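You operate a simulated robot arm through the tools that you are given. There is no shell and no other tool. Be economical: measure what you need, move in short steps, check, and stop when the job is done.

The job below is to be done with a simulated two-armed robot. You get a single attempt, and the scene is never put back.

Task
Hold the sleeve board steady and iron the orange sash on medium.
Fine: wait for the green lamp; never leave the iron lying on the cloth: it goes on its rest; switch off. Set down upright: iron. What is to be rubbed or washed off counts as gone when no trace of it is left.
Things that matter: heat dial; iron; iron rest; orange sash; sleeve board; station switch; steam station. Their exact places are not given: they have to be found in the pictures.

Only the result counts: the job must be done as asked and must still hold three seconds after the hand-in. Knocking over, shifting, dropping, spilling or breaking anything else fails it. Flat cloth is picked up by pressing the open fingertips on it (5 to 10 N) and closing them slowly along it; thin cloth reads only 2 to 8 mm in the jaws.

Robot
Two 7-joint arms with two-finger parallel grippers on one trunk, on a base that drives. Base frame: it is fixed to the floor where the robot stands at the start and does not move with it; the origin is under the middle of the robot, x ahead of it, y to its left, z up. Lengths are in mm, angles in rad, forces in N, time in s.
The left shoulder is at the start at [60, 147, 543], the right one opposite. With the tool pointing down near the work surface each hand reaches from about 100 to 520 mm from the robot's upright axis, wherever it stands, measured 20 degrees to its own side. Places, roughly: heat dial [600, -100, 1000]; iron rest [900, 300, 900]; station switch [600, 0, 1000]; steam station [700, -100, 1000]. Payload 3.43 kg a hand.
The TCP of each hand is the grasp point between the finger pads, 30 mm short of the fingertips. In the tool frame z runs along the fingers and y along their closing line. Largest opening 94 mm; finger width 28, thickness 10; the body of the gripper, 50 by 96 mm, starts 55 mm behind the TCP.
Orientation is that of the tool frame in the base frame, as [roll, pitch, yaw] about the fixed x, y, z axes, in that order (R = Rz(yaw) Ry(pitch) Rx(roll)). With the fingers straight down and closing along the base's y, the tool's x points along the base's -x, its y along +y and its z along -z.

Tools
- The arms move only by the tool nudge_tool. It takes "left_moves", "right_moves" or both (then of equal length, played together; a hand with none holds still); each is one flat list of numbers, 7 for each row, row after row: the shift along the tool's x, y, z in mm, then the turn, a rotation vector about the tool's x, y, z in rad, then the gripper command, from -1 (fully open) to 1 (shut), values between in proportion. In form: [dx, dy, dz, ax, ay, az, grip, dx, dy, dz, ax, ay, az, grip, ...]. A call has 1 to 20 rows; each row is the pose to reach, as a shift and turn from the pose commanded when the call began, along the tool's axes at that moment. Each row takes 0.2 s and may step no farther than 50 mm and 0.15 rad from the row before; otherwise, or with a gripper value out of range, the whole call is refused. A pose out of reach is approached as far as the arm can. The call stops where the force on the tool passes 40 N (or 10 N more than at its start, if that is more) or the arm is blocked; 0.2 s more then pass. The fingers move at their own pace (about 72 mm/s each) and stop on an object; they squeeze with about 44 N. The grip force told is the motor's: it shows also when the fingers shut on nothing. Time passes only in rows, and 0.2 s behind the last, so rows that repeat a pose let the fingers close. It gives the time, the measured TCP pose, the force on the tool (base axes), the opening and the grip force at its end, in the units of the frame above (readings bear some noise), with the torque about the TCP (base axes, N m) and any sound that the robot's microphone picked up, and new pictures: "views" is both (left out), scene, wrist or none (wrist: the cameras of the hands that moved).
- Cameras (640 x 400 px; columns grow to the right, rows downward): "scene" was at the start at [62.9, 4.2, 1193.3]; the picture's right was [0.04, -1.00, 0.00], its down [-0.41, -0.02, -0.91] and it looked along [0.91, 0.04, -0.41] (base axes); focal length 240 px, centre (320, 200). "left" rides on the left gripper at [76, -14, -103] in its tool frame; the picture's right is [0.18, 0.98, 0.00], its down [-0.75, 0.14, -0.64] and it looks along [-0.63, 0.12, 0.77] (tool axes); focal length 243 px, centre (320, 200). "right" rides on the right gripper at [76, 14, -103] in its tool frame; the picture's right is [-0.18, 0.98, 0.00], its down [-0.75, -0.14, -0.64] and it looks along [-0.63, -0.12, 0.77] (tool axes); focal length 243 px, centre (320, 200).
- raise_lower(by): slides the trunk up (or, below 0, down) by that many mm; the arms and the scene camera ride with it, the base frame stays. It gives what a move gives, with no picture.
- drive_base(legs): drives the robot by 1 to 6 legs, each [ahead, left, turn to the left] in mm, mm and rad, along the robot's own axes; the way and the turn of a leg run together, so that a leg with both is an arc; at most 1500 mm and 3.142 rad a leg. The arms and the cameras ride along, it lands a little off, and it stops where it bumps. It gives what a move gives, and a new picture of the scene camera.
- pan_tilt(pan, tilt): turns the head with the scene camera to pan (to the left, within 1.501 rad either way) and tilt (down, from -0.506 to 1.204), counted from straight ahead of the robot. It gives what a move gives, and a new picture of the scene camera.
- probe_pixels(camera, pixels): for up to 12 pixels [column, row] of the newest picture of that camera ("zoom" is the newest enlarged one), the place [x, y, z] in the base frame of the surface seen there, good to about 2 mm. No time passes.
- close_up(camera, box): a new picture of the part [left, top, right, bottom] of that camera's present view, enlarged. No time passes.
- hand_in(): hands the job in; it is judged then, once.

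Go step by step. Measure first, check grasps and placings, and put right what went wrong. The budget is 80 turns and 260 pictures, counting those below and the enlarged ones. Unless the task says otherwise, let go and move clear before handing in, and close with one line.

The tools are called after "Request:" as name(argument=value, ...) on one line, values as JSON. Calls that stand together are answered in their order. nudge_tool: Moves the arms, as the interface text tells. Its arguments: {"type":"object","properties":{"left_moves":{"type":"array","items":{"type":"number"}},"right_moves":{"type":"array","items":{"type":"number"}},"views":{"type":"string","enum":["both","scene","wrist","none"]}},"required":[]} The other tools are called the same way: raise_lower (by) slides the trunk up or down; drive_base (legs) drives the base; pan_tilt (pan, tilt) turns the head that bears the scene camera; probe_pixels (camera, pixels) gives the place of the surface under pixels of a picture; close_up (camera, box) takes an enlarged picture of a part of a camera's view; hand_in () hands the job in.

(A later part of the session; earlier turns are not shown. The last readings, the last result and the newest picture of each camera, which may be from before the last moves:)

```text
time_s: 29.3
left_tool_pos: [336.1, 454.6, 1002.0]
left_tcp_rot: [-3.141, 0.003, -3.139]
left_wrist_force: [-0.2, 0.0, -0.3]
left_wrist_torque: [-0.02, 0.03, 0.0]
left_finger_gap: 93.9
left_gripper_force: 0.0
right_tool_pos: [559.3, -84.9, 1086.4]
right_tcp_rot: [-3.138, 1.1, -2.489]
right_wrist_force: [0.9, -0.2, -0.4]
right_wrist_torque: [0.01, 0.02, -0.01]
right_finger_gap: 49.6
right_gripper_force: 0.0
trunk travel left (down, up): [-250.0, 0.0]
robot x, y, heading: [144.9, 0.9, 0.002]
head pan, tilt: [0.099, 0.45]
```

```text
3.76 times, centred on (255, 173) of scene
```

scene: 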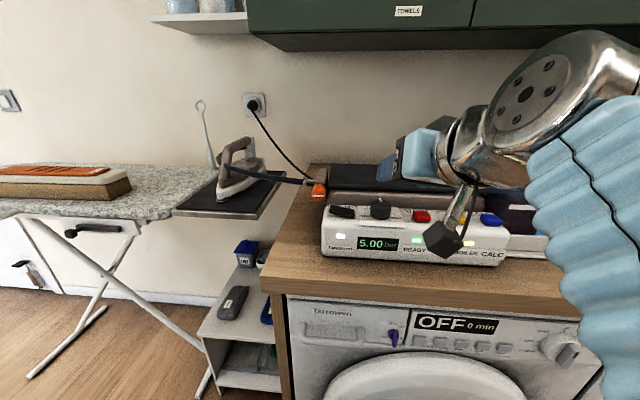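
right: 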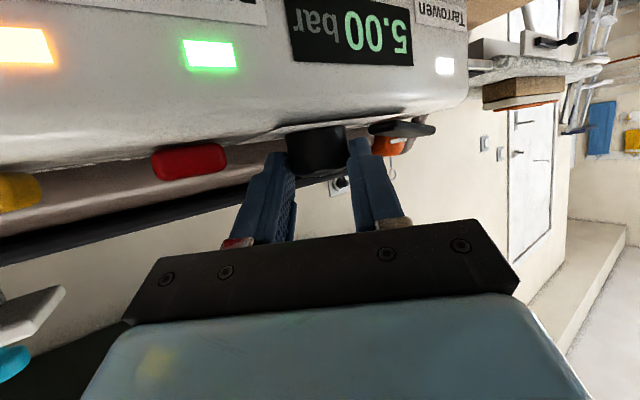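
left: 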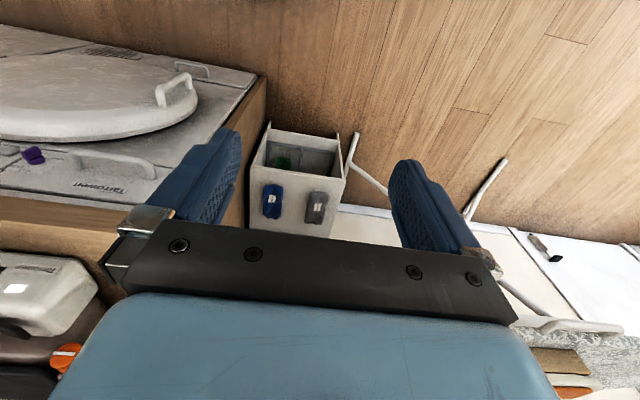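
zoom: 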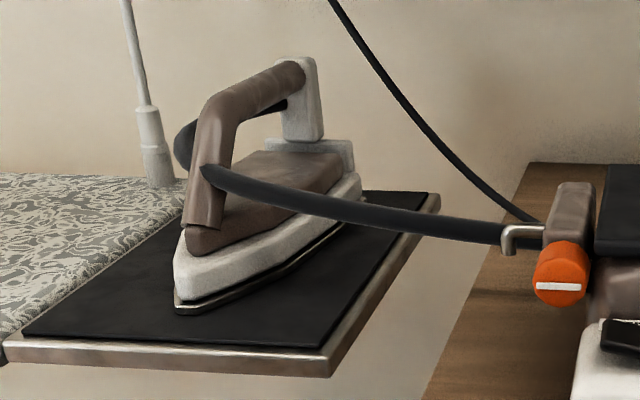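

Board legs start at x≈697, so the robot can stand at about [330,480]. I drive back, left, and forward.

Request:
drive_base(legs=[[-50, 0, 0], [0, 480, 0], [200, 0, 0]])

```text
time_s: 33.8
left_tool_pos: [478.3, 934.2, 1001.0]
left_tcp_rot: [3.141, 0.005, -3.138]
left_wrist_force: [0.2, 0.3, 0.0]
left_wrist_torque: [0.02, 0.0, 0.01]
left_finger_gap: 94.1
left_gripper_force: 0.1
right_tool_pos: [705.5, 394.8, 1085.8]
right_tcp_rot: [-3.136, 1.101, -2.484]
right_wrist_force: [-0.7, 0.1, 0.8]
right_wrist_torque: [-0.01, -0.04, -0.01]
right_finger_gap: 49.5
right_gripper_force: 0.0
trunk travel left (down, up): [-250.0, 0.0]
robot x, y, heading: [295.5, 475.6, 0.005]
head pan, tilt: [0.099, 0.45]
```

scene: 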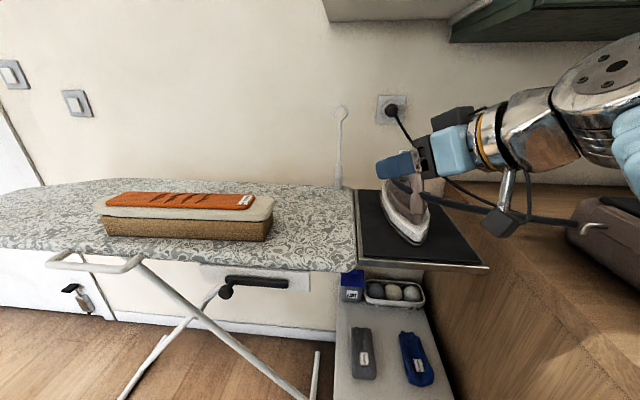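

Request:
close_up(camera="scene", box=[85, 170, 295, 301])

Request:
probe_pixels(camera="zoom", pixels=[[60, 75], [110, 125], [505, 122], [510, 80], [210, 90], [390, 95], [45, 105], [60, 195], [560, 100], [540, 215], [300, 92], [150, 90]])

Request:
pan_tilt(pan=-0.35, tilt=0.45)

Request:
close_up(camera="scene", box=[150, 110, 350, 235])

```text
3.05 times, centred on (190, 236) of scene
```

zoom: 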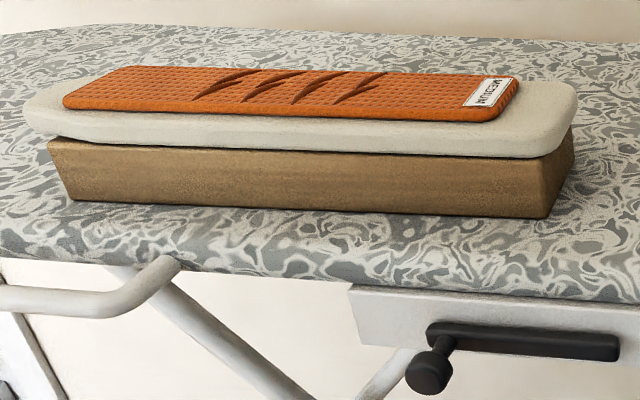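

```text
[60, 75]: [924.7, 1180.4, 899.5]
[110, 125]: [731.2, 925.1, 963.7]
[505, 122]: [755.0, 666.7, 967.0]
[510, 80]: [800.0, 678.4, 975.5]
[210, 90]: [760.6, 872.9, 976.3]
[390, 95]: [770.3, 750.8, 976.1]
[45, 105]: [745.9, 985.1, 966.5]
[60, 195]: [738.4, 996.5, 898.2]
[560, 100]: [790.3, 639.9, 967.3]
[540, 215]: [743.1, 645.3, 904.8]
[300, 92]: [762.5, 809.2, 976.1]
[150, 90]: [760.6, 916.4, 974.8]
```

```text
time_s: 34.7
left_tool_pos: [477.9, 933.6, 1003.5]
left_tcp_rot: [3.14, 0.003, -3.135]
left_wrist_force: [-0.1, 1.0, 0.2]
left_wrist_torque: [0.0, -0.01, 0.02]
left_finger_gap: 94.0
left_gripper_force: 0.0
right_tool_pos: [705.4, 395.3, 1086.7]
right_tcp_rot: [-3.138, 1.1, -2.484]
right_wrist_force: [0.0, 0.8, 0.0]
right_wrist_torque: [0.03, 0.0, 0.0]
right_finger_gap: 49.4
right_gripper_force: 0.0
trunk travel left (down, up): [-250.0, 0.0]
robot x, y, heading: [292.2, 481.6, 0.004]
head pan, tilt: [-0.351, 0.45]
```

scene: 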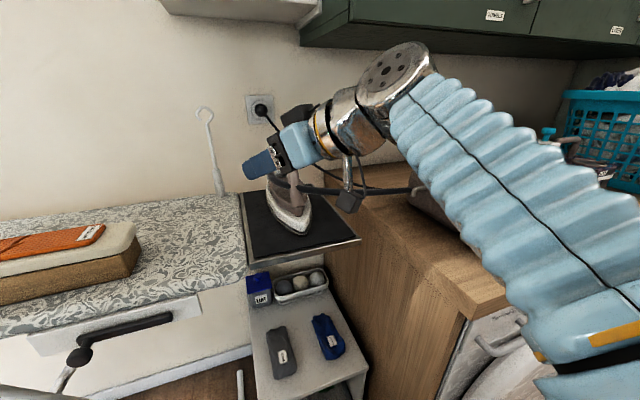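

```text
3.20 times, centred on (250, 172) of scene
```

zoom: 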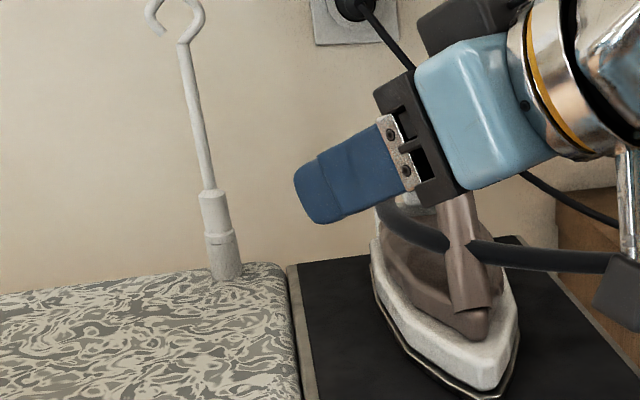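

The cord passes through the handle opening behind the front leg; the sash is marked MEDIUM with four creases. I'll grip the handle bar at ≈[872,323,1016] with the tool 27° down; for wrist range I first drive 100 left and 40 ahead.

Request:
drive_base(legs=[[40, 100, 0]])

Request:
close_up(camera="scene", box=[280, 130, 440, 230])

```text
time_s: 35.9
left_tool_pos: [519.7, 1032.4, 1001.3]
left_tcp_rot: [-3.142, 0.004, -3.135]
left_wrist_force: [0.0, 0.4, 0.0]
left_wrist_torque: [0.04, 0.01, -0.01]
left_finger_gap: 93.8
left_gripper_force: 0.1
right_tool_pos: [746.1, 494.2, 1085.6]
right_tcp_rot: [-3.138, 1.102, -2.484]
right_wrist_force: [-0.1, 0.1, 0.2]
right_wrist_torque: [0.0, -0.02, 0.0]
right_finger_gap: 49.1
right_gripper_force: 0.0
trunk travel left (down, up): [-250.0, 0.0]
robot x, y, heading: [333.0, 577.5, 0.002]
head pan, tilt: [-0.351, 0.45]
```

scene: 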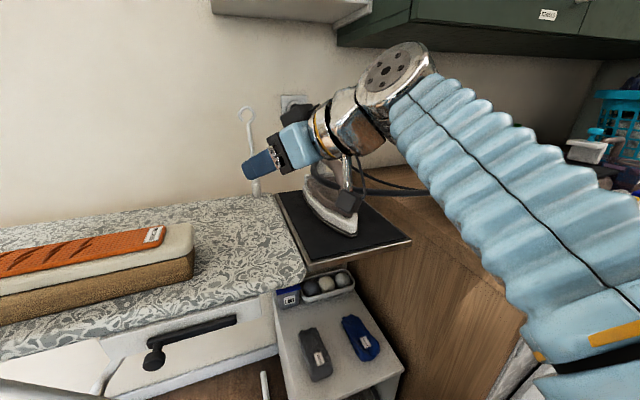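

```text
4.00 times, centred on (360, 180) of scene
```

zoom: 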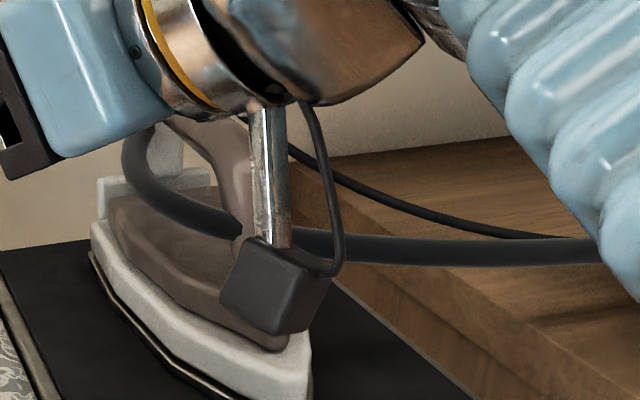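

The wrist camera hangs near the iron, so I travel at z≈1090 to above the handle, yawing to −0.08.

Request:
nudge_tool(right_moves=[-6, -35, -3, 0.11, 0, 0.056, -0.19, -4, -71, -4, 0.22, 0, 0.112, -0.19, -3, -106, -5, 0.33, 0, 0.168, -0.19, -2, -142, -6, 0.44, 0, 0.224, -0.19, -2, -177, -6, 0.55, 0, 0.28, -0.19, -2, -212, -6, 0.659, 0, 0.336, -0.19, -2, -212, -6, 0.659, 0, 0.336, -0.19, -2, -212, -6, 0.659, 0, 0.336, -0.19], views="both")

Request:
close_up(camera="scene", box=[280, 120, 440, 220])

```text
time_s: 37.7
left_tool_pos: [521.0, 1032.2, 1001.1]
left_tcp_rot: [3.14, 0.004, -3.135]
left_wrist_force: [-0.1, 0.2, 0.5]
left_wrist_torque: [0.02, 0.02, -0.02]
left_finger_gap: 94.2
left_gripper_force: 0.0
right_tool_pos: [872.0, 324.5, 1090.6]
right_tcp_rot: [3.142, 1.103, 3.056]
right_wrist_force: [-0.1, 0.4, -0.6]
right_wrist_torque: [0.0, 0.01, -0.02]
right_finger_gap: 56.0
right_gripper_force: 0.0
trunk travel left (down, up): [-250.0, 0.0]
robot x, y, heading: [334.4, 574.1, 0.007]
head pan, tilt: [-0.351, 0.45]
```

scene: 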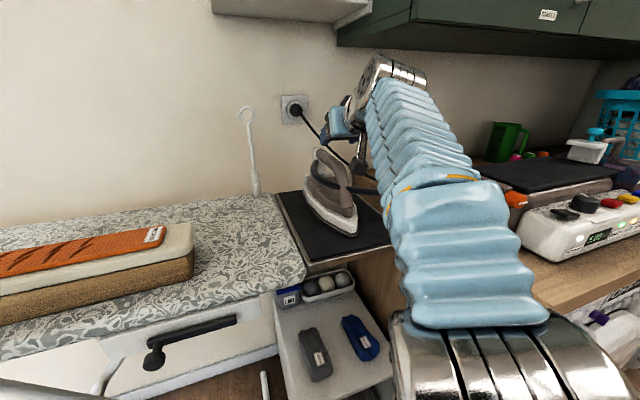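
right: 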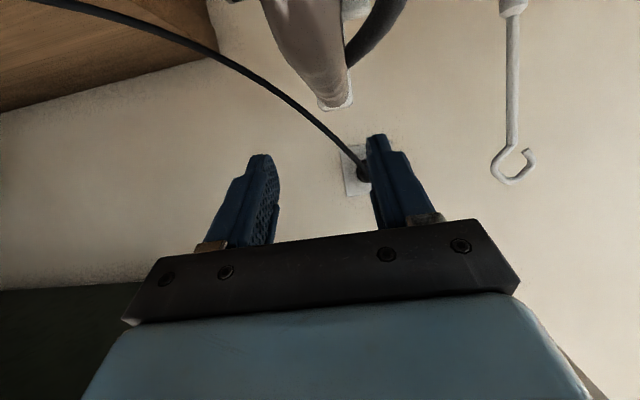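

```text
4.00 times, centred on (360, 170) of scene
```

zoom: 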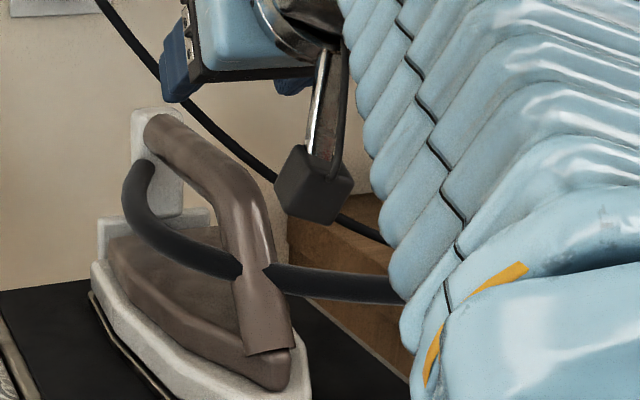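

The cord loops left of the handle below the bar. I probe the handle for exact lateral and height position.

Request:
probe_pixels(camera="zoom", pixels=[[165, 120], [200, 140], [230, 165], [165, 155], [195, 175], [218, 195], [250, 180], [262, 215], [145, 185], [180, 245], [130, 150], [255, 260]])

```text
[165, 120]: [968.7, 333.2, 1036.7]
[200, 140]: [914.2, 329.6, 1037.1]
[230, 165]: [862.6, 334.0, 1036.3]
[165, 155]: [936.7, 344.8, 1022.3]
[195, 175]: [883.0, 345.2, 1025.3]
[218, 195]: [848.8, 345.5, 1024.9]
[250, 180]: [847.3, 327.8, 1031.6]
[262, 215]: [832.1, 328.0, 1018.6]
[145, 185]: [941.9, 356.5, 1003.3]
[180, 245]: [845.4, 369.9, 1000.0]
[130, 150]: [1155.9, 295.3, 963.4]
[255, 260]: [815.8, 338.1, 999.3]
```

The bar is 32 mm wide, centred at y≈331, z≈1022. I shift +6.5 mm and descend to z≈1028 with a 46 mm gap.

Request:
nudge_tool(right_moves=[0, 6.5, 0, 0, 0, 0, 0.02, 19, 6.5, 9, 0, 0, 0, 0.02, 38, 6.5, 19, 0, 0, 0, 0.02, 56, 6.5, 28, 0, 0, 0, 0.02, 56, 6.5, 28, 0, 0, 0, 0.02], views="wrist")

Request:
close_up(camera="scene", box=[280, 120, 440, 220])

```text
time_s: 38.9
left_tool_pos: [519.9, 1032.0, 1001.8]
left_tcp_rot: [3.141, 0.003, -3.135]
left_wrist_force: [0.3, 0.4, -0.1]
left_wrist_torque: [0.02, 0.01, -0.02]
left_finger_gap: 94.0
left_gripper_force: 0.1
right_tool_pos: [873.4, 331.2, 1028.3]
right_tcp_rot: [-3.14, 1.102, 3.057]
right_wrist_force: [0.2, 0.6, 0.2]
right_wrist_torque: [0.01, -0.02, 0.03]
right_finger_gap: 46.3
right_gripper_force: 0.2
trunk travel left (down, up): [-250.0, 0.0]
robot x, y, heading: [332.1, 576.2, 0.004]
head pan, tilt: [-0.351, 0.45]
```

right: 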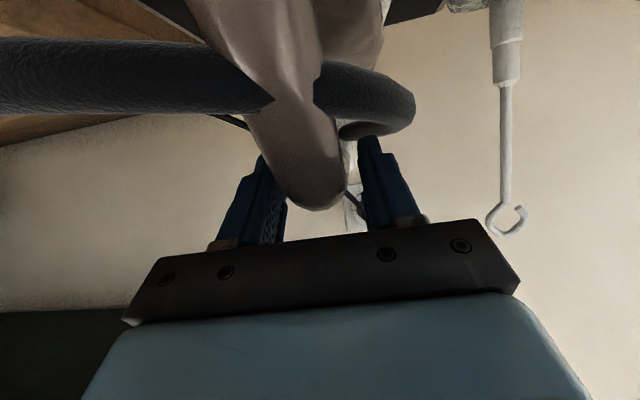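

```text
4.00 times, centred on (360, 170) of scene
```

zoom: 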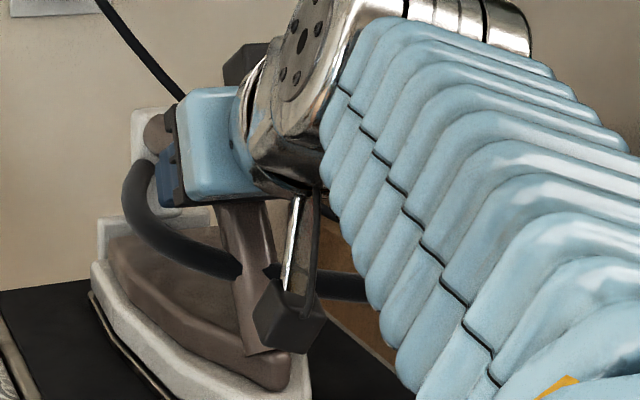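

The fingers straddle the bar cleanly. I close and lift 40 mm.

Request:
nudge_tool(right_moves=[0, 0, 0, 0, 0, 0, 0.5, 0, 0, 0, 0, 0, 0, 0.8, 0, 0, 0, 0, 0, 0, 0.8], views="none")

Request:
nudge_tool(right_moves=[-5, 0, -2.5, 0, 0, 0, 0.8, -10, 0, -5, 0, 0, 0, 0.8, -20, 0, -10, 0, 0, 0, 0.8, -36, 0, -18, 0, 0, 0, 0.8, -36, 0, -18, 0, 0, 0, 0.8], views="both")

Request:
close_up(camera="scene", box=[240, 100, 640, 350])

```text
time_s: 39.7
left_tool_pos: [519.4, 1032.7, 1001.5]
left_tcp_rot: [3.142, 0.001, -3.136]
left_wrist_force: [-0.5, 0.7, 0.1]
left_wrist_torque: [0.05, -0.02, 0.0]
left_finger_gap: 93.9
left_gripper_force: 0.0
right_tool_pos: [873.3, 331.0, 1029.6]
right_tcp_rot: [-3.139, 1.101, 3.059]
right_wrist_force: [0.7, 3.1, -0.3]
right_wrist_torque: [-0.01, -0.11, 0.22]
right_finger_gap: 31.5
right_gripper_force: 43.8
trunk travel left (down, up): [-250.0, 0.0]
robot x, y, heading: [333.5, 577.4, 0.0]
head pan, tilt: [-0.351, 0.45]
```

```text
time_s: 40.9
left_tool_pos: [520.3, 1033.2, 1001.7]
left_tcp_rot: [-3.141, 0.002, -3.136]
left_wrist_force: [-0.2, 0.4, 0.4]
left_wrist_torque: [0.0, -0.01, 0.02]
left_finger_gap: 94.3
left_gripper_force: 0.2
right_tool_pos: [872.1, 328.9, 1069.3]
right_tcp_rot: [3.141, 1.101, 3.057]
right_wrist_force: [0.3, 0.7, -10.7]
right_wrist_torque: [0.02, 0.37, 0.01]
right_finger_gap: 31.7
right_gripper_force: 43.7
trunk travel left (down, up): [-250.0, 0.0]
robot x, y, heading: [333.5, 575.5, 0.003]
head pan, tilt: [-0.351, 0.45]
```

scene: 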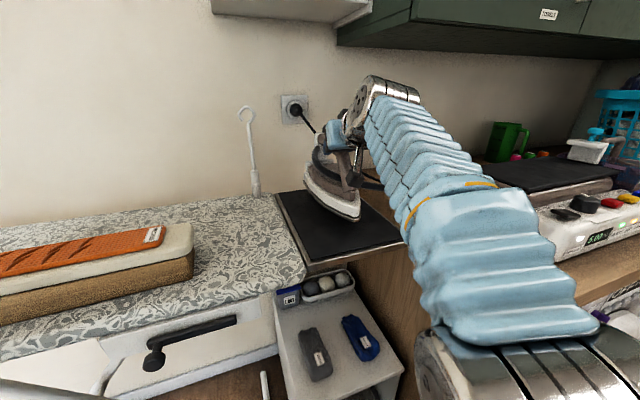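
right: 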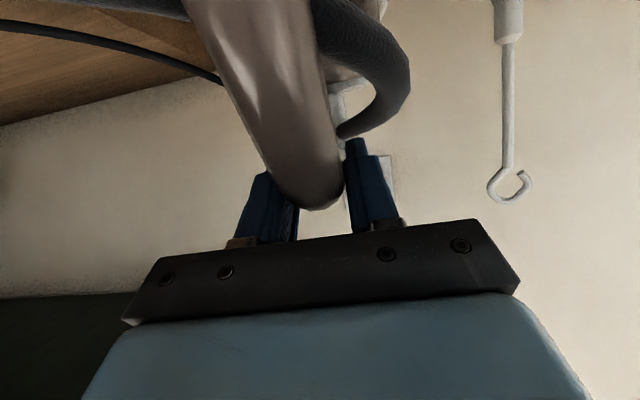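

```text
1.60 times, centred on (440, 225) of scene
```

zoom: 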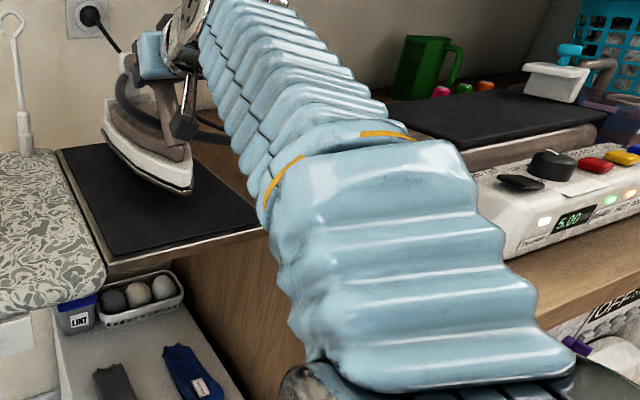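

The iron is securely held (≈1.1 kg), READY is green. I raise it to z≈1130, pull it back 90 mm (clear of the rod), then drive left.

Request:
nudge_tool(right_moves=[-4, -2, -27, 0, 0, 0, 0.8, -8, -4, -55, 0, 0, 0, 0.8, -13, -6, -82, 0, 0, 0, 0.8, -17, -7.6, -109, 0, 0, 0, 0.8, -17, -7.6, -109, 0, 0, 0, 0.8], views="none")

Request:
drive_base(legs=[[0, 270, 0]])

Request:
pan_tilt(pan=0.0, tilt=0.6)

```text
time_s: 42.1
left_tool_pos: [519.1, 1032.9, 1001.3]
left_tcp_rot: [3.14, 0.002, -3.135]
left_wrist_force: [0.3, -0.2, 0.1]
left_wrist_torque: [-0.02, -0.02, -0.02]
left_finger_gap: 94.1
left_gripper_force: 0.1
right_tool_pos: [780.5, 327.2, 1133.9]
right_tcp_rot: [-3.141, 1.101, 3.057]
right_wrist_force: [-0.7, -0.3, -11.1]
right_wrist_torque: [0.05, 0.36, 0.0]
right_finger_gap: 31.6
right_gripper_force: 43.7
trunk travel left (down, up): [-250.0, 0.0]
robot x, y, heading: [332.4, 577.7, 0.004]
head pan, tilt: [-0.351, 0.45]
```

```text
time_s: 44.0
left_tool_pos: [518.6, 1301.5, 1002.1]
left_tcp_rot: [3.141, 0.0, -3.135]
left_wrist_force: [0.1, -0.6, -0.6]
left_wrist_torque: [0.01, -0.01, 0.0]
left_finger_gap: 94.1
left_gripper_force: 0.1
right_tool_pos: [779.4, 594.8, 1133.0]
right_tcp_rot: [3.141, 1.102, 3.057]
right_wrist_force: [-0.1, 0.2, -10.5]
right_wrist_torque: [0.08, 0.32, -0.02]
right_finger_gap: 31.5
right_gripper_force: 43.9
trunk travel left (down, up): [-250.0, 0.0]
robot x, y, heading: [332.0, 847.6, 0.003]
head pan, tilt: [-0.351, 0.45]
```

scene: 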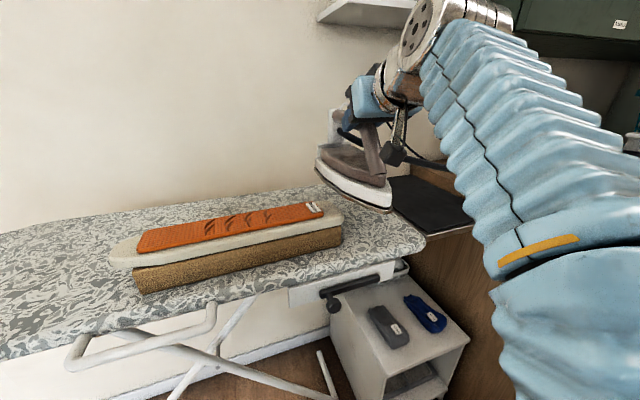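

```text
time_s: 44.8
left_tool_pos: [519.7, 1301.0, 1001.5]
left_tcp_rot: [3.141, 0.003, -3.135]
left_wrist_force: [0.0, 0.9, 0.6]
left_wrist_torque: [0.01, 0.01, -0.04]
left_finger_gap: 93.9
left_gripper_force: 0.1
right_tool_pos: [779.6, 594.5, 1135.0]
right_tcp_rot: [-3.14, 1.098, 3.058]
right_wrist_force: [-0.7, -0.1, -10.8]
right_wrist_torque: [0.0, 0.36, 0.0]
right_finger_gap: 31.4
right_gripper_force: 44.3
trunk travel left (down, up): [-250.0, 0.0]
robot x, y, heading: [330.7, 847.4, 0.006]
head pan, tilt: [0.0, 0.6]
```

scene: 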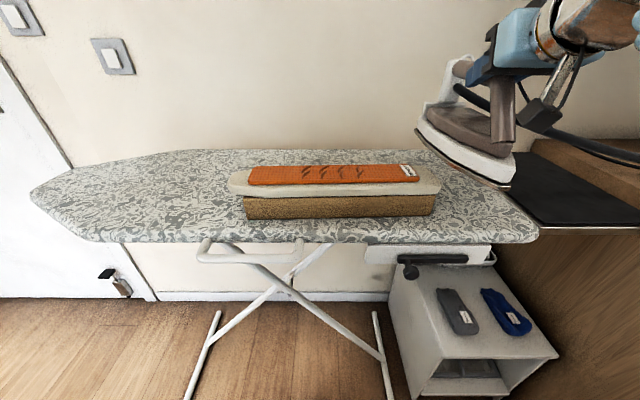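

The iron is in the air right of the sleeve board. I zoom on the sash to measure creases and the board's left end.

Request:
close_up(camera="scene", box=[220, 140, 450, 284])

Request:
probe_pixels(camera="zoom", pixels=[[90, 75], [80, 128], [555, 65], [545, 115], [150, 125], [205, 85], [390, 75], [400, 100], [35, 100], [70, 215], [45, 145], [300, 100]])

```text
2.78 times, centred on (335, 212) of scene
```

zoom: 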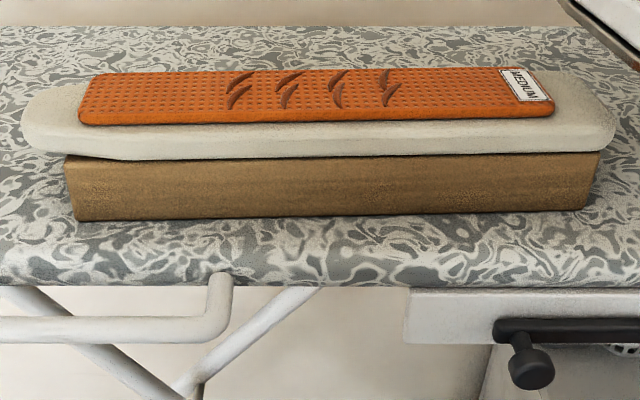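

```text
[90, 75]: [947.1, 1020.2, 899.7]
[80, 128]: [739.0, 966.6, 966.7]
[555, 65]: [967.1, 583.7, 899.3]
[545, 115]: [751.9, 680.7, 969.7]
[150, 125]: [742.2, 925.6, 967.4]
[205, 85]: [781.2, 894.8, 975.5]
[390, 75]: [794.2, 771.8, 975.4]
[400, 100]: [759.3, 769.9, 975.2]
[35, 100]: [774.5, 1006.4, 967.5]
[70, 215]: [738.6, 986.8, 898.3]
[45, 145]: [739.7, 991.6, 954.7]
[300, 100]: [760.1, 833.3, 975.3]
```

Creases span x≈750–800, y≈770–880; the pad's left end overhangs its base (y≈990–1010). I'll pinch that overhang with the left hand: tool horizontal along +x, closing vertically. First reorient and go to a pre-grasp point.

Request:
nudge_tool(left_moves=[-8, -20, 3, -0.081, -0.081, 0.081, -0.28, -16, -39, 6, -0.161, -0.161, 0.161, -0.28, -24, -59, 9, -0.242, -0.242, 0.242, -0.28, -32, -79, 11, -0.322, -0.322, 0.322, -0.28, -40, -99, 14, -0.403, -0.403, 0.403, -0.28, -48, -118, 17, -0.484, -0.484, 0.484, -0.28, -56, -138, 20, -0.564, -0.564, 0.564, -0.28, -64, -158, 23, -0.645, -0.645, 0.645, -0.28, -72, -178, 26, -0.725, -0.725, 0.725, -0.28, -80, -197, 29, -0.806, -0.806, 0.806, -0.28, -88, -217, 32, -0.887, -0.887, 0.887, -0.28, -96, -237, 34, -0.967, -0.967, 0.967, -0.28, -104, -257, 37, -1.048, -1.048, 1.048, -0.28, -112, -276, 40, -1.128, -1.128, 1.128, -0.28, -120, -296, 43, -1.209, -1.209, 1.209, -0.28, -120, -296, 43, -1.209, -1.209, 1.209, -0.28, -120, -296, 43, -1.209, -1.209, 1.209, -0.28], views="both")

```text
time_s: 48.4
left_tool_pos: [640.9, 1005.7, 957.3]
left_tcp_rot: [1.57, -0.001, 1.575]
left_wrist_force: [-0.1, 1.2, -0.3]
left_wrist_torque: [-0.01, 0.0, 0.0]
left_finger_gap: 60.3
left_gripper_force: 0.0
right_tool_pos: [780.2, 595.5, 1135.1]
right_tcp_rot: [-3.138, 1.102, 3.055]
right_wrist_force: [0.8, 1.3, -11.8]
right_wrist_torque: [0.01, 0.32, 0.01]
right_finger_gap: 31.6
right_gripper_force: 43.4
trunk travel left (down, up): [-250.0, 0.0]
robot x, y, heading: [328.9, 844.5, 0.005]
head pan, tilt: [0.0, 0.6]
```

scene: 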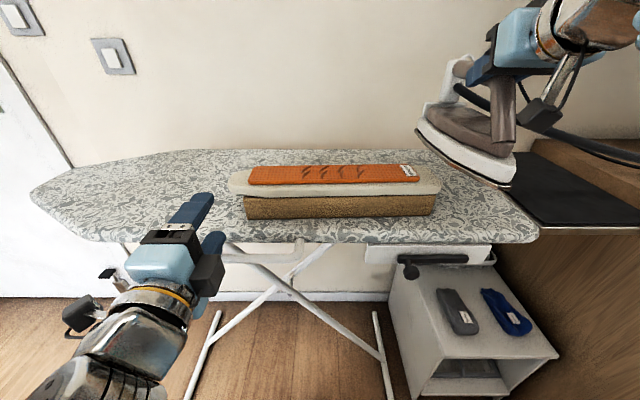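
left: 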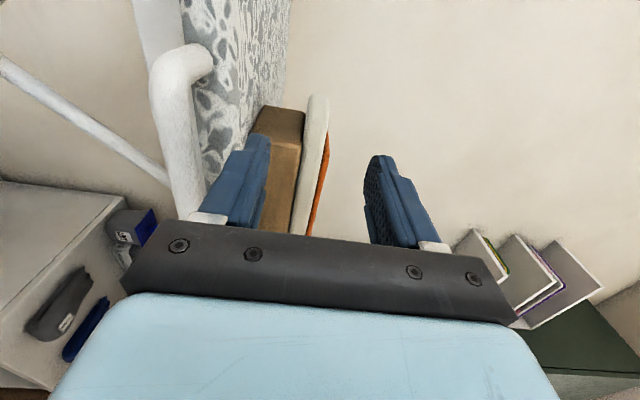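

Left hand reached exactly. I check the pad/base geometry from the left wrist camera.

Request:
close_up(camera="left", box=[200, 70, 440, 220])

Request:
probe_pixels(camera="left", pixels=[[265, 112], [280, 115], [302, 115], [308, 108], [318, 98], [326, 108], [285, 160], [305, 160], [318, 135], [300, 200], [255, 120], [322, 150]])

```text
2.67 times, centred on (320, 145) of left
```

zoom: 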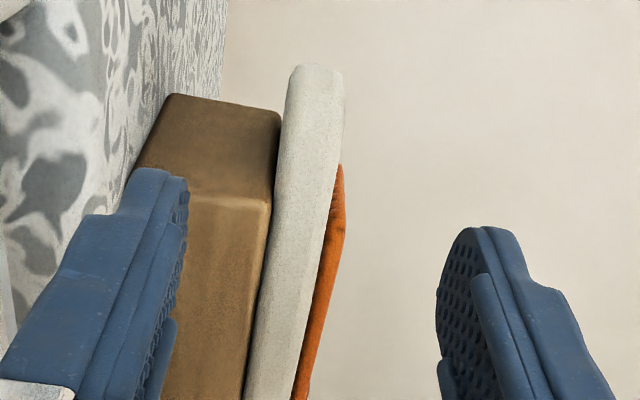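

```text
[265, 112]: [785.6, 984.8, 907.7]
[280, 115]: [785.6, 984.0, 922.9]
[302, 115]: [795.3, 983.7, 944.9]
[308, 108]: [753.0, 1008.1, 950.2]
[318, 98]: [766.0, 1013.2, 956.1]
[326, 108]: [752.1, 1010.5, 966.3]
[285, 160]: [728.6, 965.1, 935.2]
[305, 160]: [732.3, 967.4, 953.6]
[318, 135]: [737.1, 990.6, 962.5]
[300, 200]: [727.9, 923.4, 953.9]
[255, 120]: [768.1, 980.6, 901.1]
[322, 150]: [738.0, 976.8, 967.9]
```

The overhang is 28 mm wide (y 985–1013), pad z≈947–970. I advance to x≈768, y≈1002, then close.

Request:
nudge_tool(left_moves=[-3.5, 1, 32, 0, 0, 0, -0.28, -3.5, 1, 64, 0, 0, 0, -0.28, -3.5, 1, 96, 0, 0, 0, -0.28, -3.5, 1, 127, 0, 0, 0, -0.28, -3.5, 1, 127, 0, 0, 0, -0.28], views="both")

```text
time_s: 49.6
left_tool_pos: [769.0, 1002.4, 961.1]
left_tcp_rot: [1.568, 0.0, 1.574]
left_wrist_force: [0.3, -0.5, 0.1]
left_wrist_torque: [0.01, 0.0, -0.02]
left_finger_gap: 60.0
left_gripper_force: 0.0
right_tool_pos: [779.2, 595.0, 1134.7]
right_tcp_rot: [-3.14, 1.099, 3.053]
right_wrist_force: [0.0, -0.5, -11.2]
right_wrist_torque: [0.04, 0.32, 0.0]
right_finger_gap: 31.5
right_gripper_force: 44.3
trunk travel left (down, up): [-250.0, 0.0]
robot x, y, heading: [333.2, 847.5, -0.001]
head pan, tilt: [0.0, 0.6]
```

scene: 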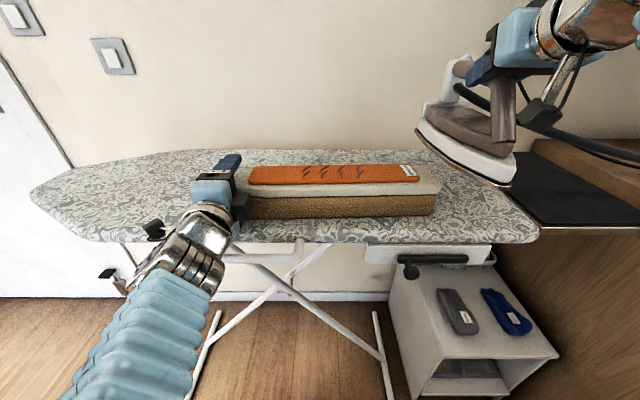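
left: 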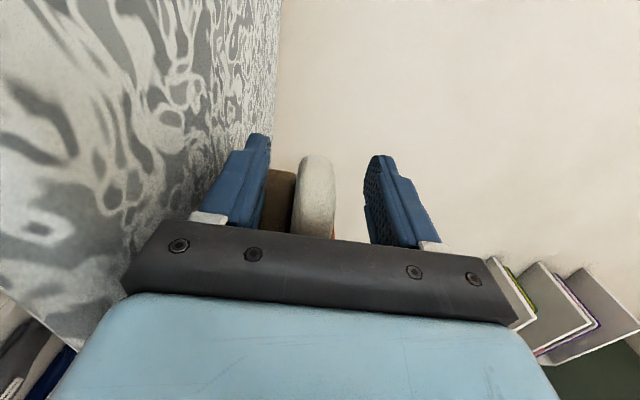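

The pad sits between the fingers. I lower 2.5 mm and close gently.

Request:
nudge_tool(left_moves=[0, -2.5, 0, 0, 0, 0, -0.1, 0, -2.5, 0, 0, 0, 0, 0.2, 0, -2.5, 0, 0, 0, 0, 0.4, 0, -2.5, 0, 0, 0, 0, 0.55, 0, -2.5, 0, 0, 0, 0, 0.55], views="wrist")

Request:
probe_pixels(camera="scene", pixels=[[437, 190], [430, 205], [246, 208]])

```text
time_s: 50.8
left_tool_pos: [768.2, 1002.9, 957.4]
left_tcp_rot: [1.569, -0.001, 1.576]
left_wrist_force: [0.5, -0.5, 2.5]
left_wrist_torque: [-0.23, 0.31, 0.02]
left_finger_gap: 24.0
left_gripper_force: 44.4
right_tool_pos: [779.5, 594.6, 1133.6]
right_tcp_rot: [3.141, 1.102, 3.052]
right_wrist_force: [-0.3, -0.2, -10.1]
right_wrist_torque: [0.08, 0.36, -0.01]
right_finger_gap: 31.4
right_gripper_force: 44.0
trunk travel left (down, up): [-250.0, 0.0]
robot x, y, heading: [336.2, 845.5, 0.005]
head pan, tilt: [0.0, 0.6]
```

left: 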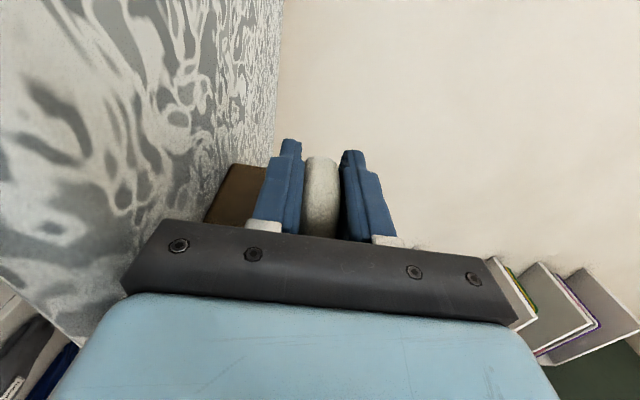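

```text
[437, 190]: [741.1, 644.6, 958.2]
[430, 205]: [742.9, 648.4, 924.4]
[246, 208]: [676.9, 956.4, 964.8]
```

The board's pad is held firmly (24 mm, 44 N). Now I bring the iron over the sash's right side, yawed +0.5, still 27 mm above.

Request:
nudge_tool(right_moves=[4, 20, -8, -0.105, 0, -0.054, 0.8, 8, 41, -16, -0.21, 0, -0.107, 0.8, 12, 61, -24, -0.316, 0, -0.161, 0.8, 16, 81, -31, -0.421, 0, -0.214, 0.8, 20, 101.5, -39.3, -0.526, 0, -0.268, 0.8, 20, 101.5, -39.3, -0.526, 0, -0.268, 0.8], views="scene")

Request:
close_up(camera="scene", box=[220, 40, 540, 240])

```text
time_s: 52.2
left_tool_pos: [767.4, 1002.0, 956.9]
left_tcp_rot: [1.569, -0.001, 1.577]
left_wrist_force: [1.1, -0.9, 3.7]
left_wrist_torque: [-0.19, 0.33, -0.02]
left_finger_gap: 24.0
left_gripper_force: 44.3
right_tool_pos: [743.2, 701.3, 1135.2]
right_tcp_rot: [-3.139, 1.102, -2.634]
right_wrist_force: [0.2, -0.2, -10.8]
right_wrist_torque: [-0.16, 0.32, -0.01]
right_finger_gap: 31.6
right_gripper_force: 43.6
trunk travel left (down, up): [-250.0, 0.0]
robot x, y, heading: [331.2, 844.2, 0.002]
head pan, tilt: [0.0, 0.6]
```

scene: 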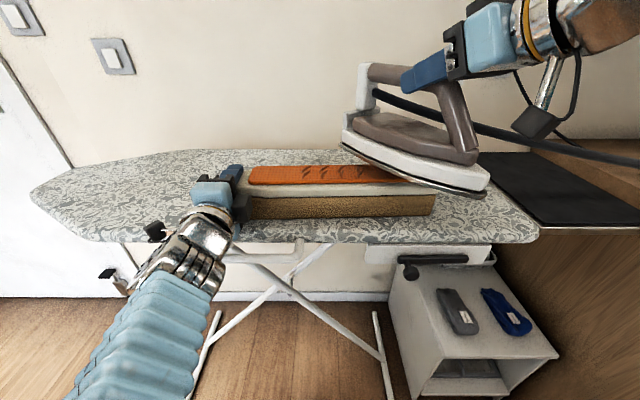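

```text
2.00 times, centred on (380, 140) of scene
```

zoom: 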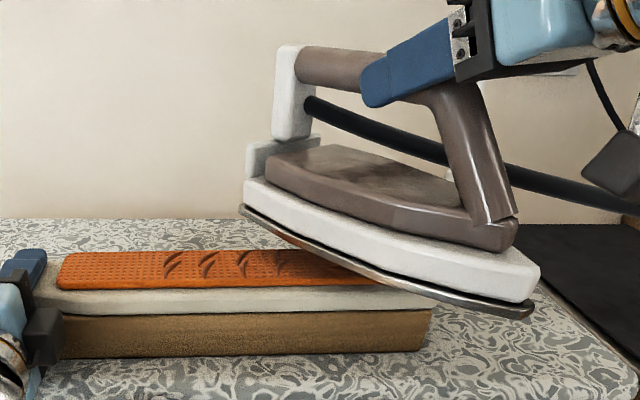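

I check the sole's level by probing its edge.

Request:
probe_pixels(camera="zoom", pixels=[[522, 311], [400, 285], [300, 243], [244, 211], [530, 290], [262, 195], [120, 272], [170, 262], [283, 268], [300, 278]])

```text
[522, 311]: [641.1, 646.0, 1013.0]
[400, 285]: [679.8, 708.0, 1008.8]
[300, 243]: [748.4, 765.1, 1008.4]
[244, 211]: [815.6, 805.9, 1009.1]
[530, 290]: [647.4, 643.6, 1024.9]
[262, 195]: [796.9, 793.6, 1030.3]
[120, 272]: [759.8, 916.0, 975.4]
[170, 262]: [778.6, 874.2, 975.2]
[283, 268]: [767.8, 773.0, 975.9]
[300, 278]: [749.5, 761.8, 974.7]
```

The sole is level at z≈1008; creases span y≈762–874, x≈749–795. I lower 32 mm until light contact.

Request:
nudge_tool(right_moves=[10.7, 0, 5.4, 0, 0, 0, 0.8, 19.6, 0, 10, 0, 0, 0, 0.8, 25, 0, 12.7, 0, 0, 0, 0.8, 28.5, 0, 14.5, 0, 0, 0, 0.8], views="none")

```text
time_s: 53.2
left_tool_pos: [767.6, 1002.7, 958.6]
left_tcp_rot: [1.572, -0.001, 1.576]
left_wrist_force: [10.3, -2.4, 0.0]
left_wrist_torque: [-0.16, 0.27, 1.15]
left_finger_gap: 24.1
left_gripper_force: 44.1
right_tool_pos: [743.3, 699.3, 1103.8]
right_tcp_rot: [-3.135, 1.106, -2.632]
right_wrist_force: [-5.3, -6.0, 15.4]
right_wrist_torque: [0.09, -0.3, 0.02]
right_finger_gap: 31.8
right_gripper_force: 44.1
trunk travel left (down, up): [-250.0, 0.0]
robot x, y, heading: [332.0, 843.0, 0.002]
head pan, tilt: [0.0, 0.6]
```

Contact with ~26 N of press. I stroke left 115 mm along the sash and back.

Request:
nudge_tool(right_moves=[-3.5, 12.2, 5.9, 0, 0, 0, 0.8, -6.8, 25.3, 12.4, 0, 0, 0, 0.8, -9.9, 37.6, 18.4, 0, 0, 0, 0.8, -13.2, 50.7, 24.9, 0, 0, 0, 0.8, -16.3, 62.9, 31, 0, 0, 0, 0.8, -19.6, 76, 37.5, 0, 0, 0, 0.8, -22.7, 88.3, 43.5, 0, 0, 0, 0.8, -25.8, 100.5, 49.6, 0, 0, 0, 0.8, -22.7, 88.3, 43.5, 0, 0, 0, 0.8, -19.6, 76, 37.5, 0, 0, 0, 0.8, -16.3, 62.9, 31, 0, 0, 0, 0.8, -13.2, 50.7, 24.9, 0, 0, 0, 0.8, -9.9, 37.6, 18.4, 0, 0, 0, 0.8, -6.8, 25.3, 12.4, 0, 0, 0, 0.8, -3.5, 12.2, 5.9, 0, 0, 0, 0.8, 0, -3, 0, 0, 0, 0, 0.8], views="scene")

Request:
close_up(camera="scene", box=[220, 40, 540, 240])

```text
time_s: 56.6
left_tool_pos: [767.6, 1003.9, 957.4]
left_tcp_rot: [1.57, 0.001, 1.575]
left_wrist_force: [-0.4, 0.7, 4.2]
left_wrist_torque: [-0.22, 0.37, 0.36]
left_finger_gap: 24.1
left_gripper_force: 43.9
right_tool_pos: [745.7, 698.9, 1101.7]
right_tcp_rot: [-3.14, 1.101, -2.634]
right_wrist_force: [0.4, 0.5, -10.5]
right_wrist_torque: [-0.19, 0.33, -0.01]
right_finger_gap: 28.0
right_gripper_force: 43.7
trunk travel left (down, up): [-250.0, 0.0]
robot x, y, heading: [333.6, 849.6, 0.006]
head pan, tilt: [0.0, 0.6]
```

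scene: 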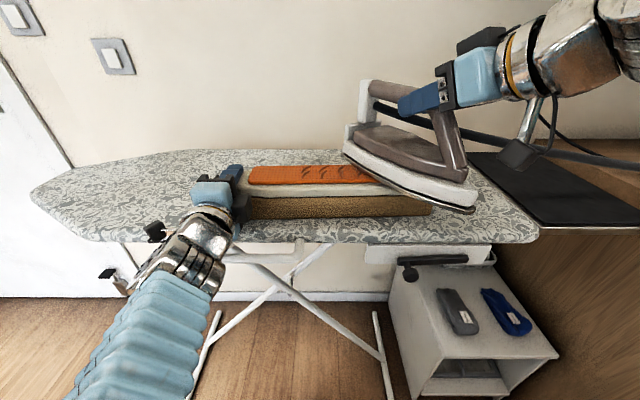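

```text
2.00 times, centred on (380, 140) of scene
```

zoom: 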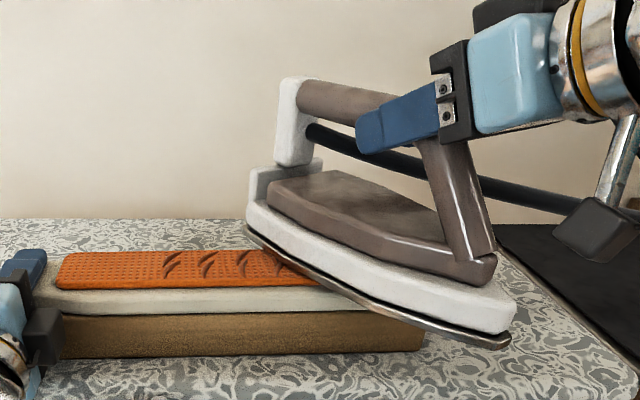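

The wrist now reads only the iron's weight and the gap fell to 28 mm: the handle slid in the pads, and the creases are still there. I measure the sole height and creases.

Request:
probe_pixels(camera="zoom", pixels=[[500, 345], [400, 312], [300, 262], [247, 228], [505, 320], [173, 265], [275, 262], [205, 275], [330, 95], [460, 200]])

Request:
close_up(camera="scene", box=[235, 150, 395, 220])

```text
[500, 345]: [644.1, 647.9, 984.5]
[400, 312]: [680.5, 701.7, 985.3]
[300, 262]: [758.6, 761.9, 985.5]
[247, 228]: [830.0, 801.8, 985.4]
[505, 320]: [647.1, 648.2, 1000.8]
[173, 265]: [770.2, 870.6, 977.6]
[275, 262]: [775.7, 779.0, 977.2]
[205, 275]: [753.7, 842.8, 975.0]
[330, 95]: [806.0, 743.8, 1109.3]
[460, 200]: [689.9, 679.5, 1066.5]
```

```text
4.00 times, centred on (315, 185) of scene
```

zoom: 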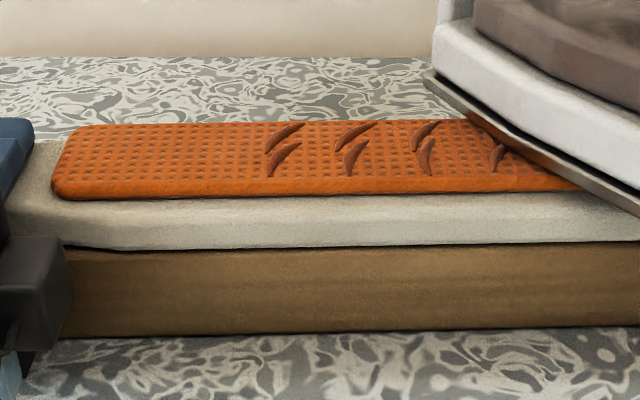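

The iron slid ~9 mm up in the jaws and then hovered above the cloth. I lower again more gently, aiming at ~10–15 N contact.

Request:
nudge_tool(right_moves=[3.6, 0, 1.8, 0, 0, 0, 0.9, 5.3, 0, 2.7, 0, 0, 0, 0.9, 6.2, 0, 3.2, 0, 0, 0, 0.9, 6.2, 0, 3.2, 0, 0, 0, 0.9], views="none")

```text
time_s: 57.6
left_tool_pos: [767.6, 1002.5, 956.1]
left_tcp_rot: [1.57, -0.001, 1.577]
left_wrist_force: [6.9, -1.2, -0.2]
left_wrist_torque: [-0.19, 0.29, 0.5]
left_finger_gap: 23.9
left_gripper_force: 44.4
right_tool_pos: [745.2, 697.6, 1097.4]
right_tcp_rot: [-3.134, 1.104, -2.634]
right_wrist_force: [1.4, -1.9, 15.1]
right_wrist_torque: [0.72, -1.09, -0.09]
right_finger_gap: 27.8
right_gripper_force: 43.8
trunk travel left (down, up): [-250.0, 0.0]
robot x, y, heading: [329.6, 843.2, 0.002]
head pan, tilt: [0.0, 0.6]
```

Contact is off-centre (about 55 mm ahead of the grip), which twists the iron in the jaws. I lift 5 mm and shift so the grip is above the sash, then look.

Request:
nudge_tool(right_moves=[-4.5, 0, -2.3, 0, 0, 0, 0.9, -15, 3, 20, 0, 0, 0, 0.9, -27, 6.8, 42, 0, 0, 0, 0.9, -27, 6.8, 42, 0, 0, 0, 0.9], views="scene")

Request:
close_up(camera="scene", box=[240, 60, 500, 222])

Request:
probe_pixels(camera="zoom", pixels=[[575, 330], [500, 320], [400, 280], [320, 230], [300, 210], [110, 255], [600, 345], [450, 300]])

```text
time_s: 58.6
left_tool_pos: [767.2, 1004.0, 957.7]
left_tcp_rot: [1.568, -0.001, 1.577]
left_wrist_force: [-2.3, 1.8, 3.3]
left_wrist_torque: [-0.32, 0.41, -0.35]
left_finger_gap: 24.0
left_gripper_force: 43.7
right_tool_pos: [786.6, 727.5, 1100.0]
right_tcp_rot: [-3.141, 1.097, -2.637]
right_wrist_force: [-1.1, -0.2, -9.8]
right_wrist_torque: [-0.27, 0.32, -0.02]
right_finger_gap: 28.3
right_gripper_force: 44.2
trunk travel left (down, up): [-250.0, 0.0]
robot x, y, heading: [334.5, 845.3, 0.001]
head pan, tilt: [0.0, 0.6]
```

scene: 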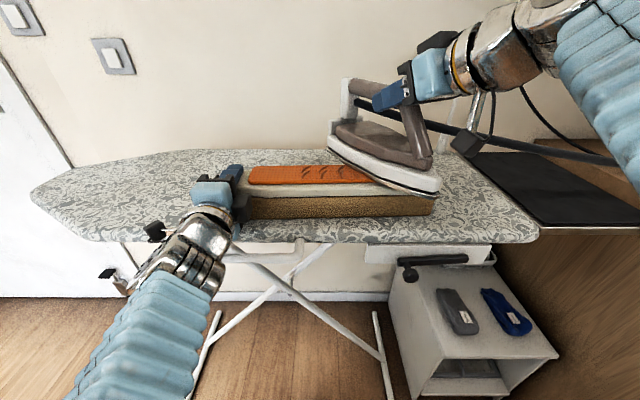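

```text
2.46 times, centred on (370, 141) of scene
```

zoom: 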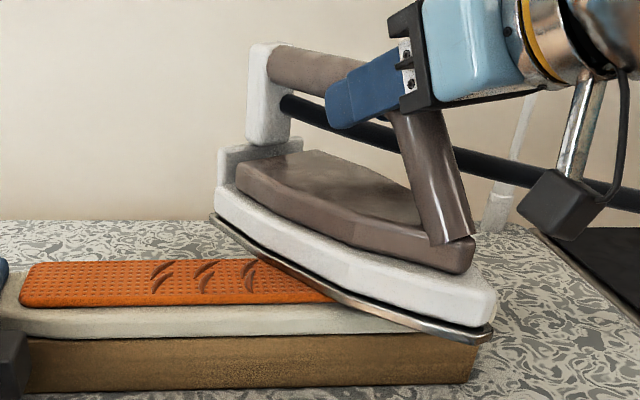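

```text
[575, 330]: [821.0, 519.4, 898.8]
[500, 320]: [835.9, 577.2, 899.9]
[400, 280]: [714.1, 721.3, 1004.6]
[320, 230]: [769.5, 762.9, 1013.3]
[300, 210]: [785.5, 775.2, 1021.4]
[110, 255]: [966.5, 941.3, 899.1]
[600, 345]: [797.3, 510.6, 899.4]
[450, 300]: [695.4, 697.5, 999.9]
```

Request:
probe_pixels(camera="zoom", pixels=[[480, 337], [400, 318], [340, 298], [300, 277], [260, 250], [218, 222], [160, 275], [255, 275]])

```text
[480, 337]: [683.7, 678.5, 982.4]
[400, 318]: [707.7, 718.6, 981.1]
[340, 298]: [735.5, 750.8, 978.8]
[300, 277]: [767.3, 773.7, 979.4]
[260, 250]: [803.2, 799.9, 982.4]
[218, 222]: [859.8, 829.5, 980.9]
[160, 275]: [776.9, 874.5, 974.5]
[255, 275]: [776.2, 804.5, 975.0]
```

The rim is ~5 mm above the cloth and level. Lowering in fine steps.

Request:
nudge_tool(right_moves=[1.8, 0, 0.9, 0, 0, 0, 0.9, 2.7, 0, 1.4, 0, 0, 0, 0.9, 3.1, 0, 1.6, 0, 0, 0, 0.9, 3.1, 0, 1.6, 0, 0, 0, 0.9], views="none")

```text
time_s: 59.6
left_tool_pos: [768.0, 1001.8, 957.5]
left_tcp_rot: [1.569, -0.001, 1.575]
left_wrist_force: [4.6, -2.0, 0.0]
left_wrist_torque: [-0.17, 0.33, 0.28]
left_finger_gap: 23.9
left_gripper_force: 43.3
right_tool_pos: [785.3, 727.6, 1098.7]
right_tcp_rot: [-3.136, 1.106, -2.634]
right_wrist_force: [2.4, 2.0, 16.5]
right_wrist_torque: [0.44, -0.25, -0.03]
right_finger_gap: 28.1
right_gripper_force: 43.5
trunk travel left (down, up): [-250.0, 0.0]
robot x, y, heading: [327.5, 844.4, -0.001]
head pan, tilt: [0.0, 0.6]
```

Contact with 26 N. I ease ~1.3 mm and stroke left 130 mm, then check.

Request:
nudge_tool(right_moves=[-1.2, 0, -0.6, 0, 0, 0, 0.9, -4.1, 11.4, 5.0, 0, 0, 0, 0.9, -6.9, 22.7, 10.7, 0, 0, 0, 0.9, -9.8, 34.1, 16.3, 0, 0, 0, 0.9, -12.7, 45.4, 21.9, 0, 0, 0, 0.9, -15.5, 56.8, 27.5, 0, 0, 0, 0.9, -18.4, 68.2, 33.2, 0, 0, 0, 0.9, -21.3, 79.5, 38.8, 0, 0, 0, 0.9, -24.1, 90.9, 44.4, 0, 0, 0, 0.9, -27, 102.3, 50.1, 0, 0, 0, 0.9, -29.9, 113.6, 55.7, 0, 0, 0, 0.9], views="scene")

Request:
close_up(camera="scene", box=[200, 60, 460, 222])

```text
time_s: 62.0
left_tool_pos: [767.8, 1003.3, 958.1]
left_tcp_rot: [1.569, -0.002, 1.577]
left_wrist_force: [-2.1, 1.6, -0.2]
left_wrist_torque: [-0.23, 0.35, -0.34]
left_finger_gap: 24.0
left_gripper_force: 44.0
right_tool_pos: [785.7, 859.6, 1097.7]
right_tcp_rot: [-3.139, 1.1, -2.634]
right_wrist_force: [-1.5, -0.9, -7.0]
right_wrist_torque: [-0.03, 0.39, 0.08]
right_finger_gap: 27.6
right_gripper_force: 44.2
trunk travel left (down, up): [-250.0, 0.0]
robot x, y, heading: [333.3, 843.6, 0.0]
head pan, tilt: [0.0, 0.6]
```

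scene: 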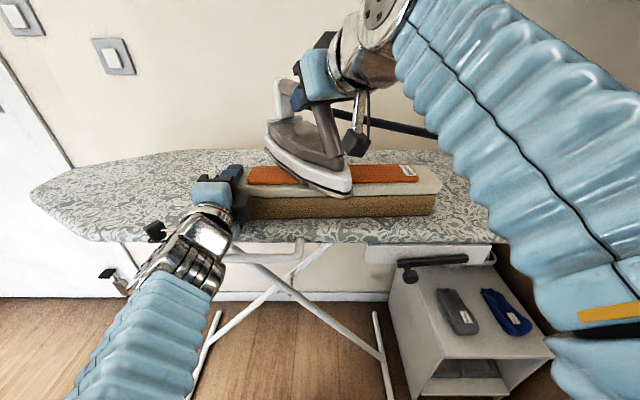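

```text
2.46 times, centred on (330, 141) of scene
```

zoom: 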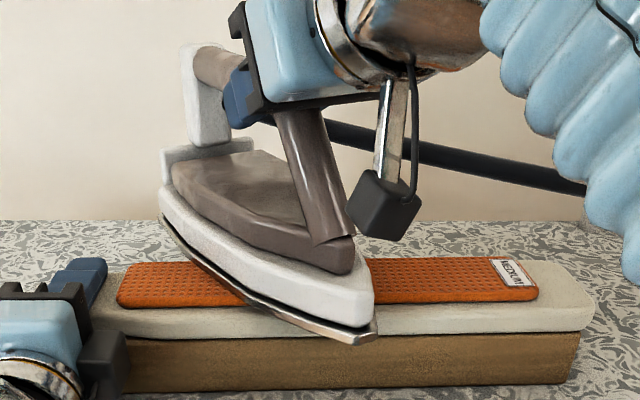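

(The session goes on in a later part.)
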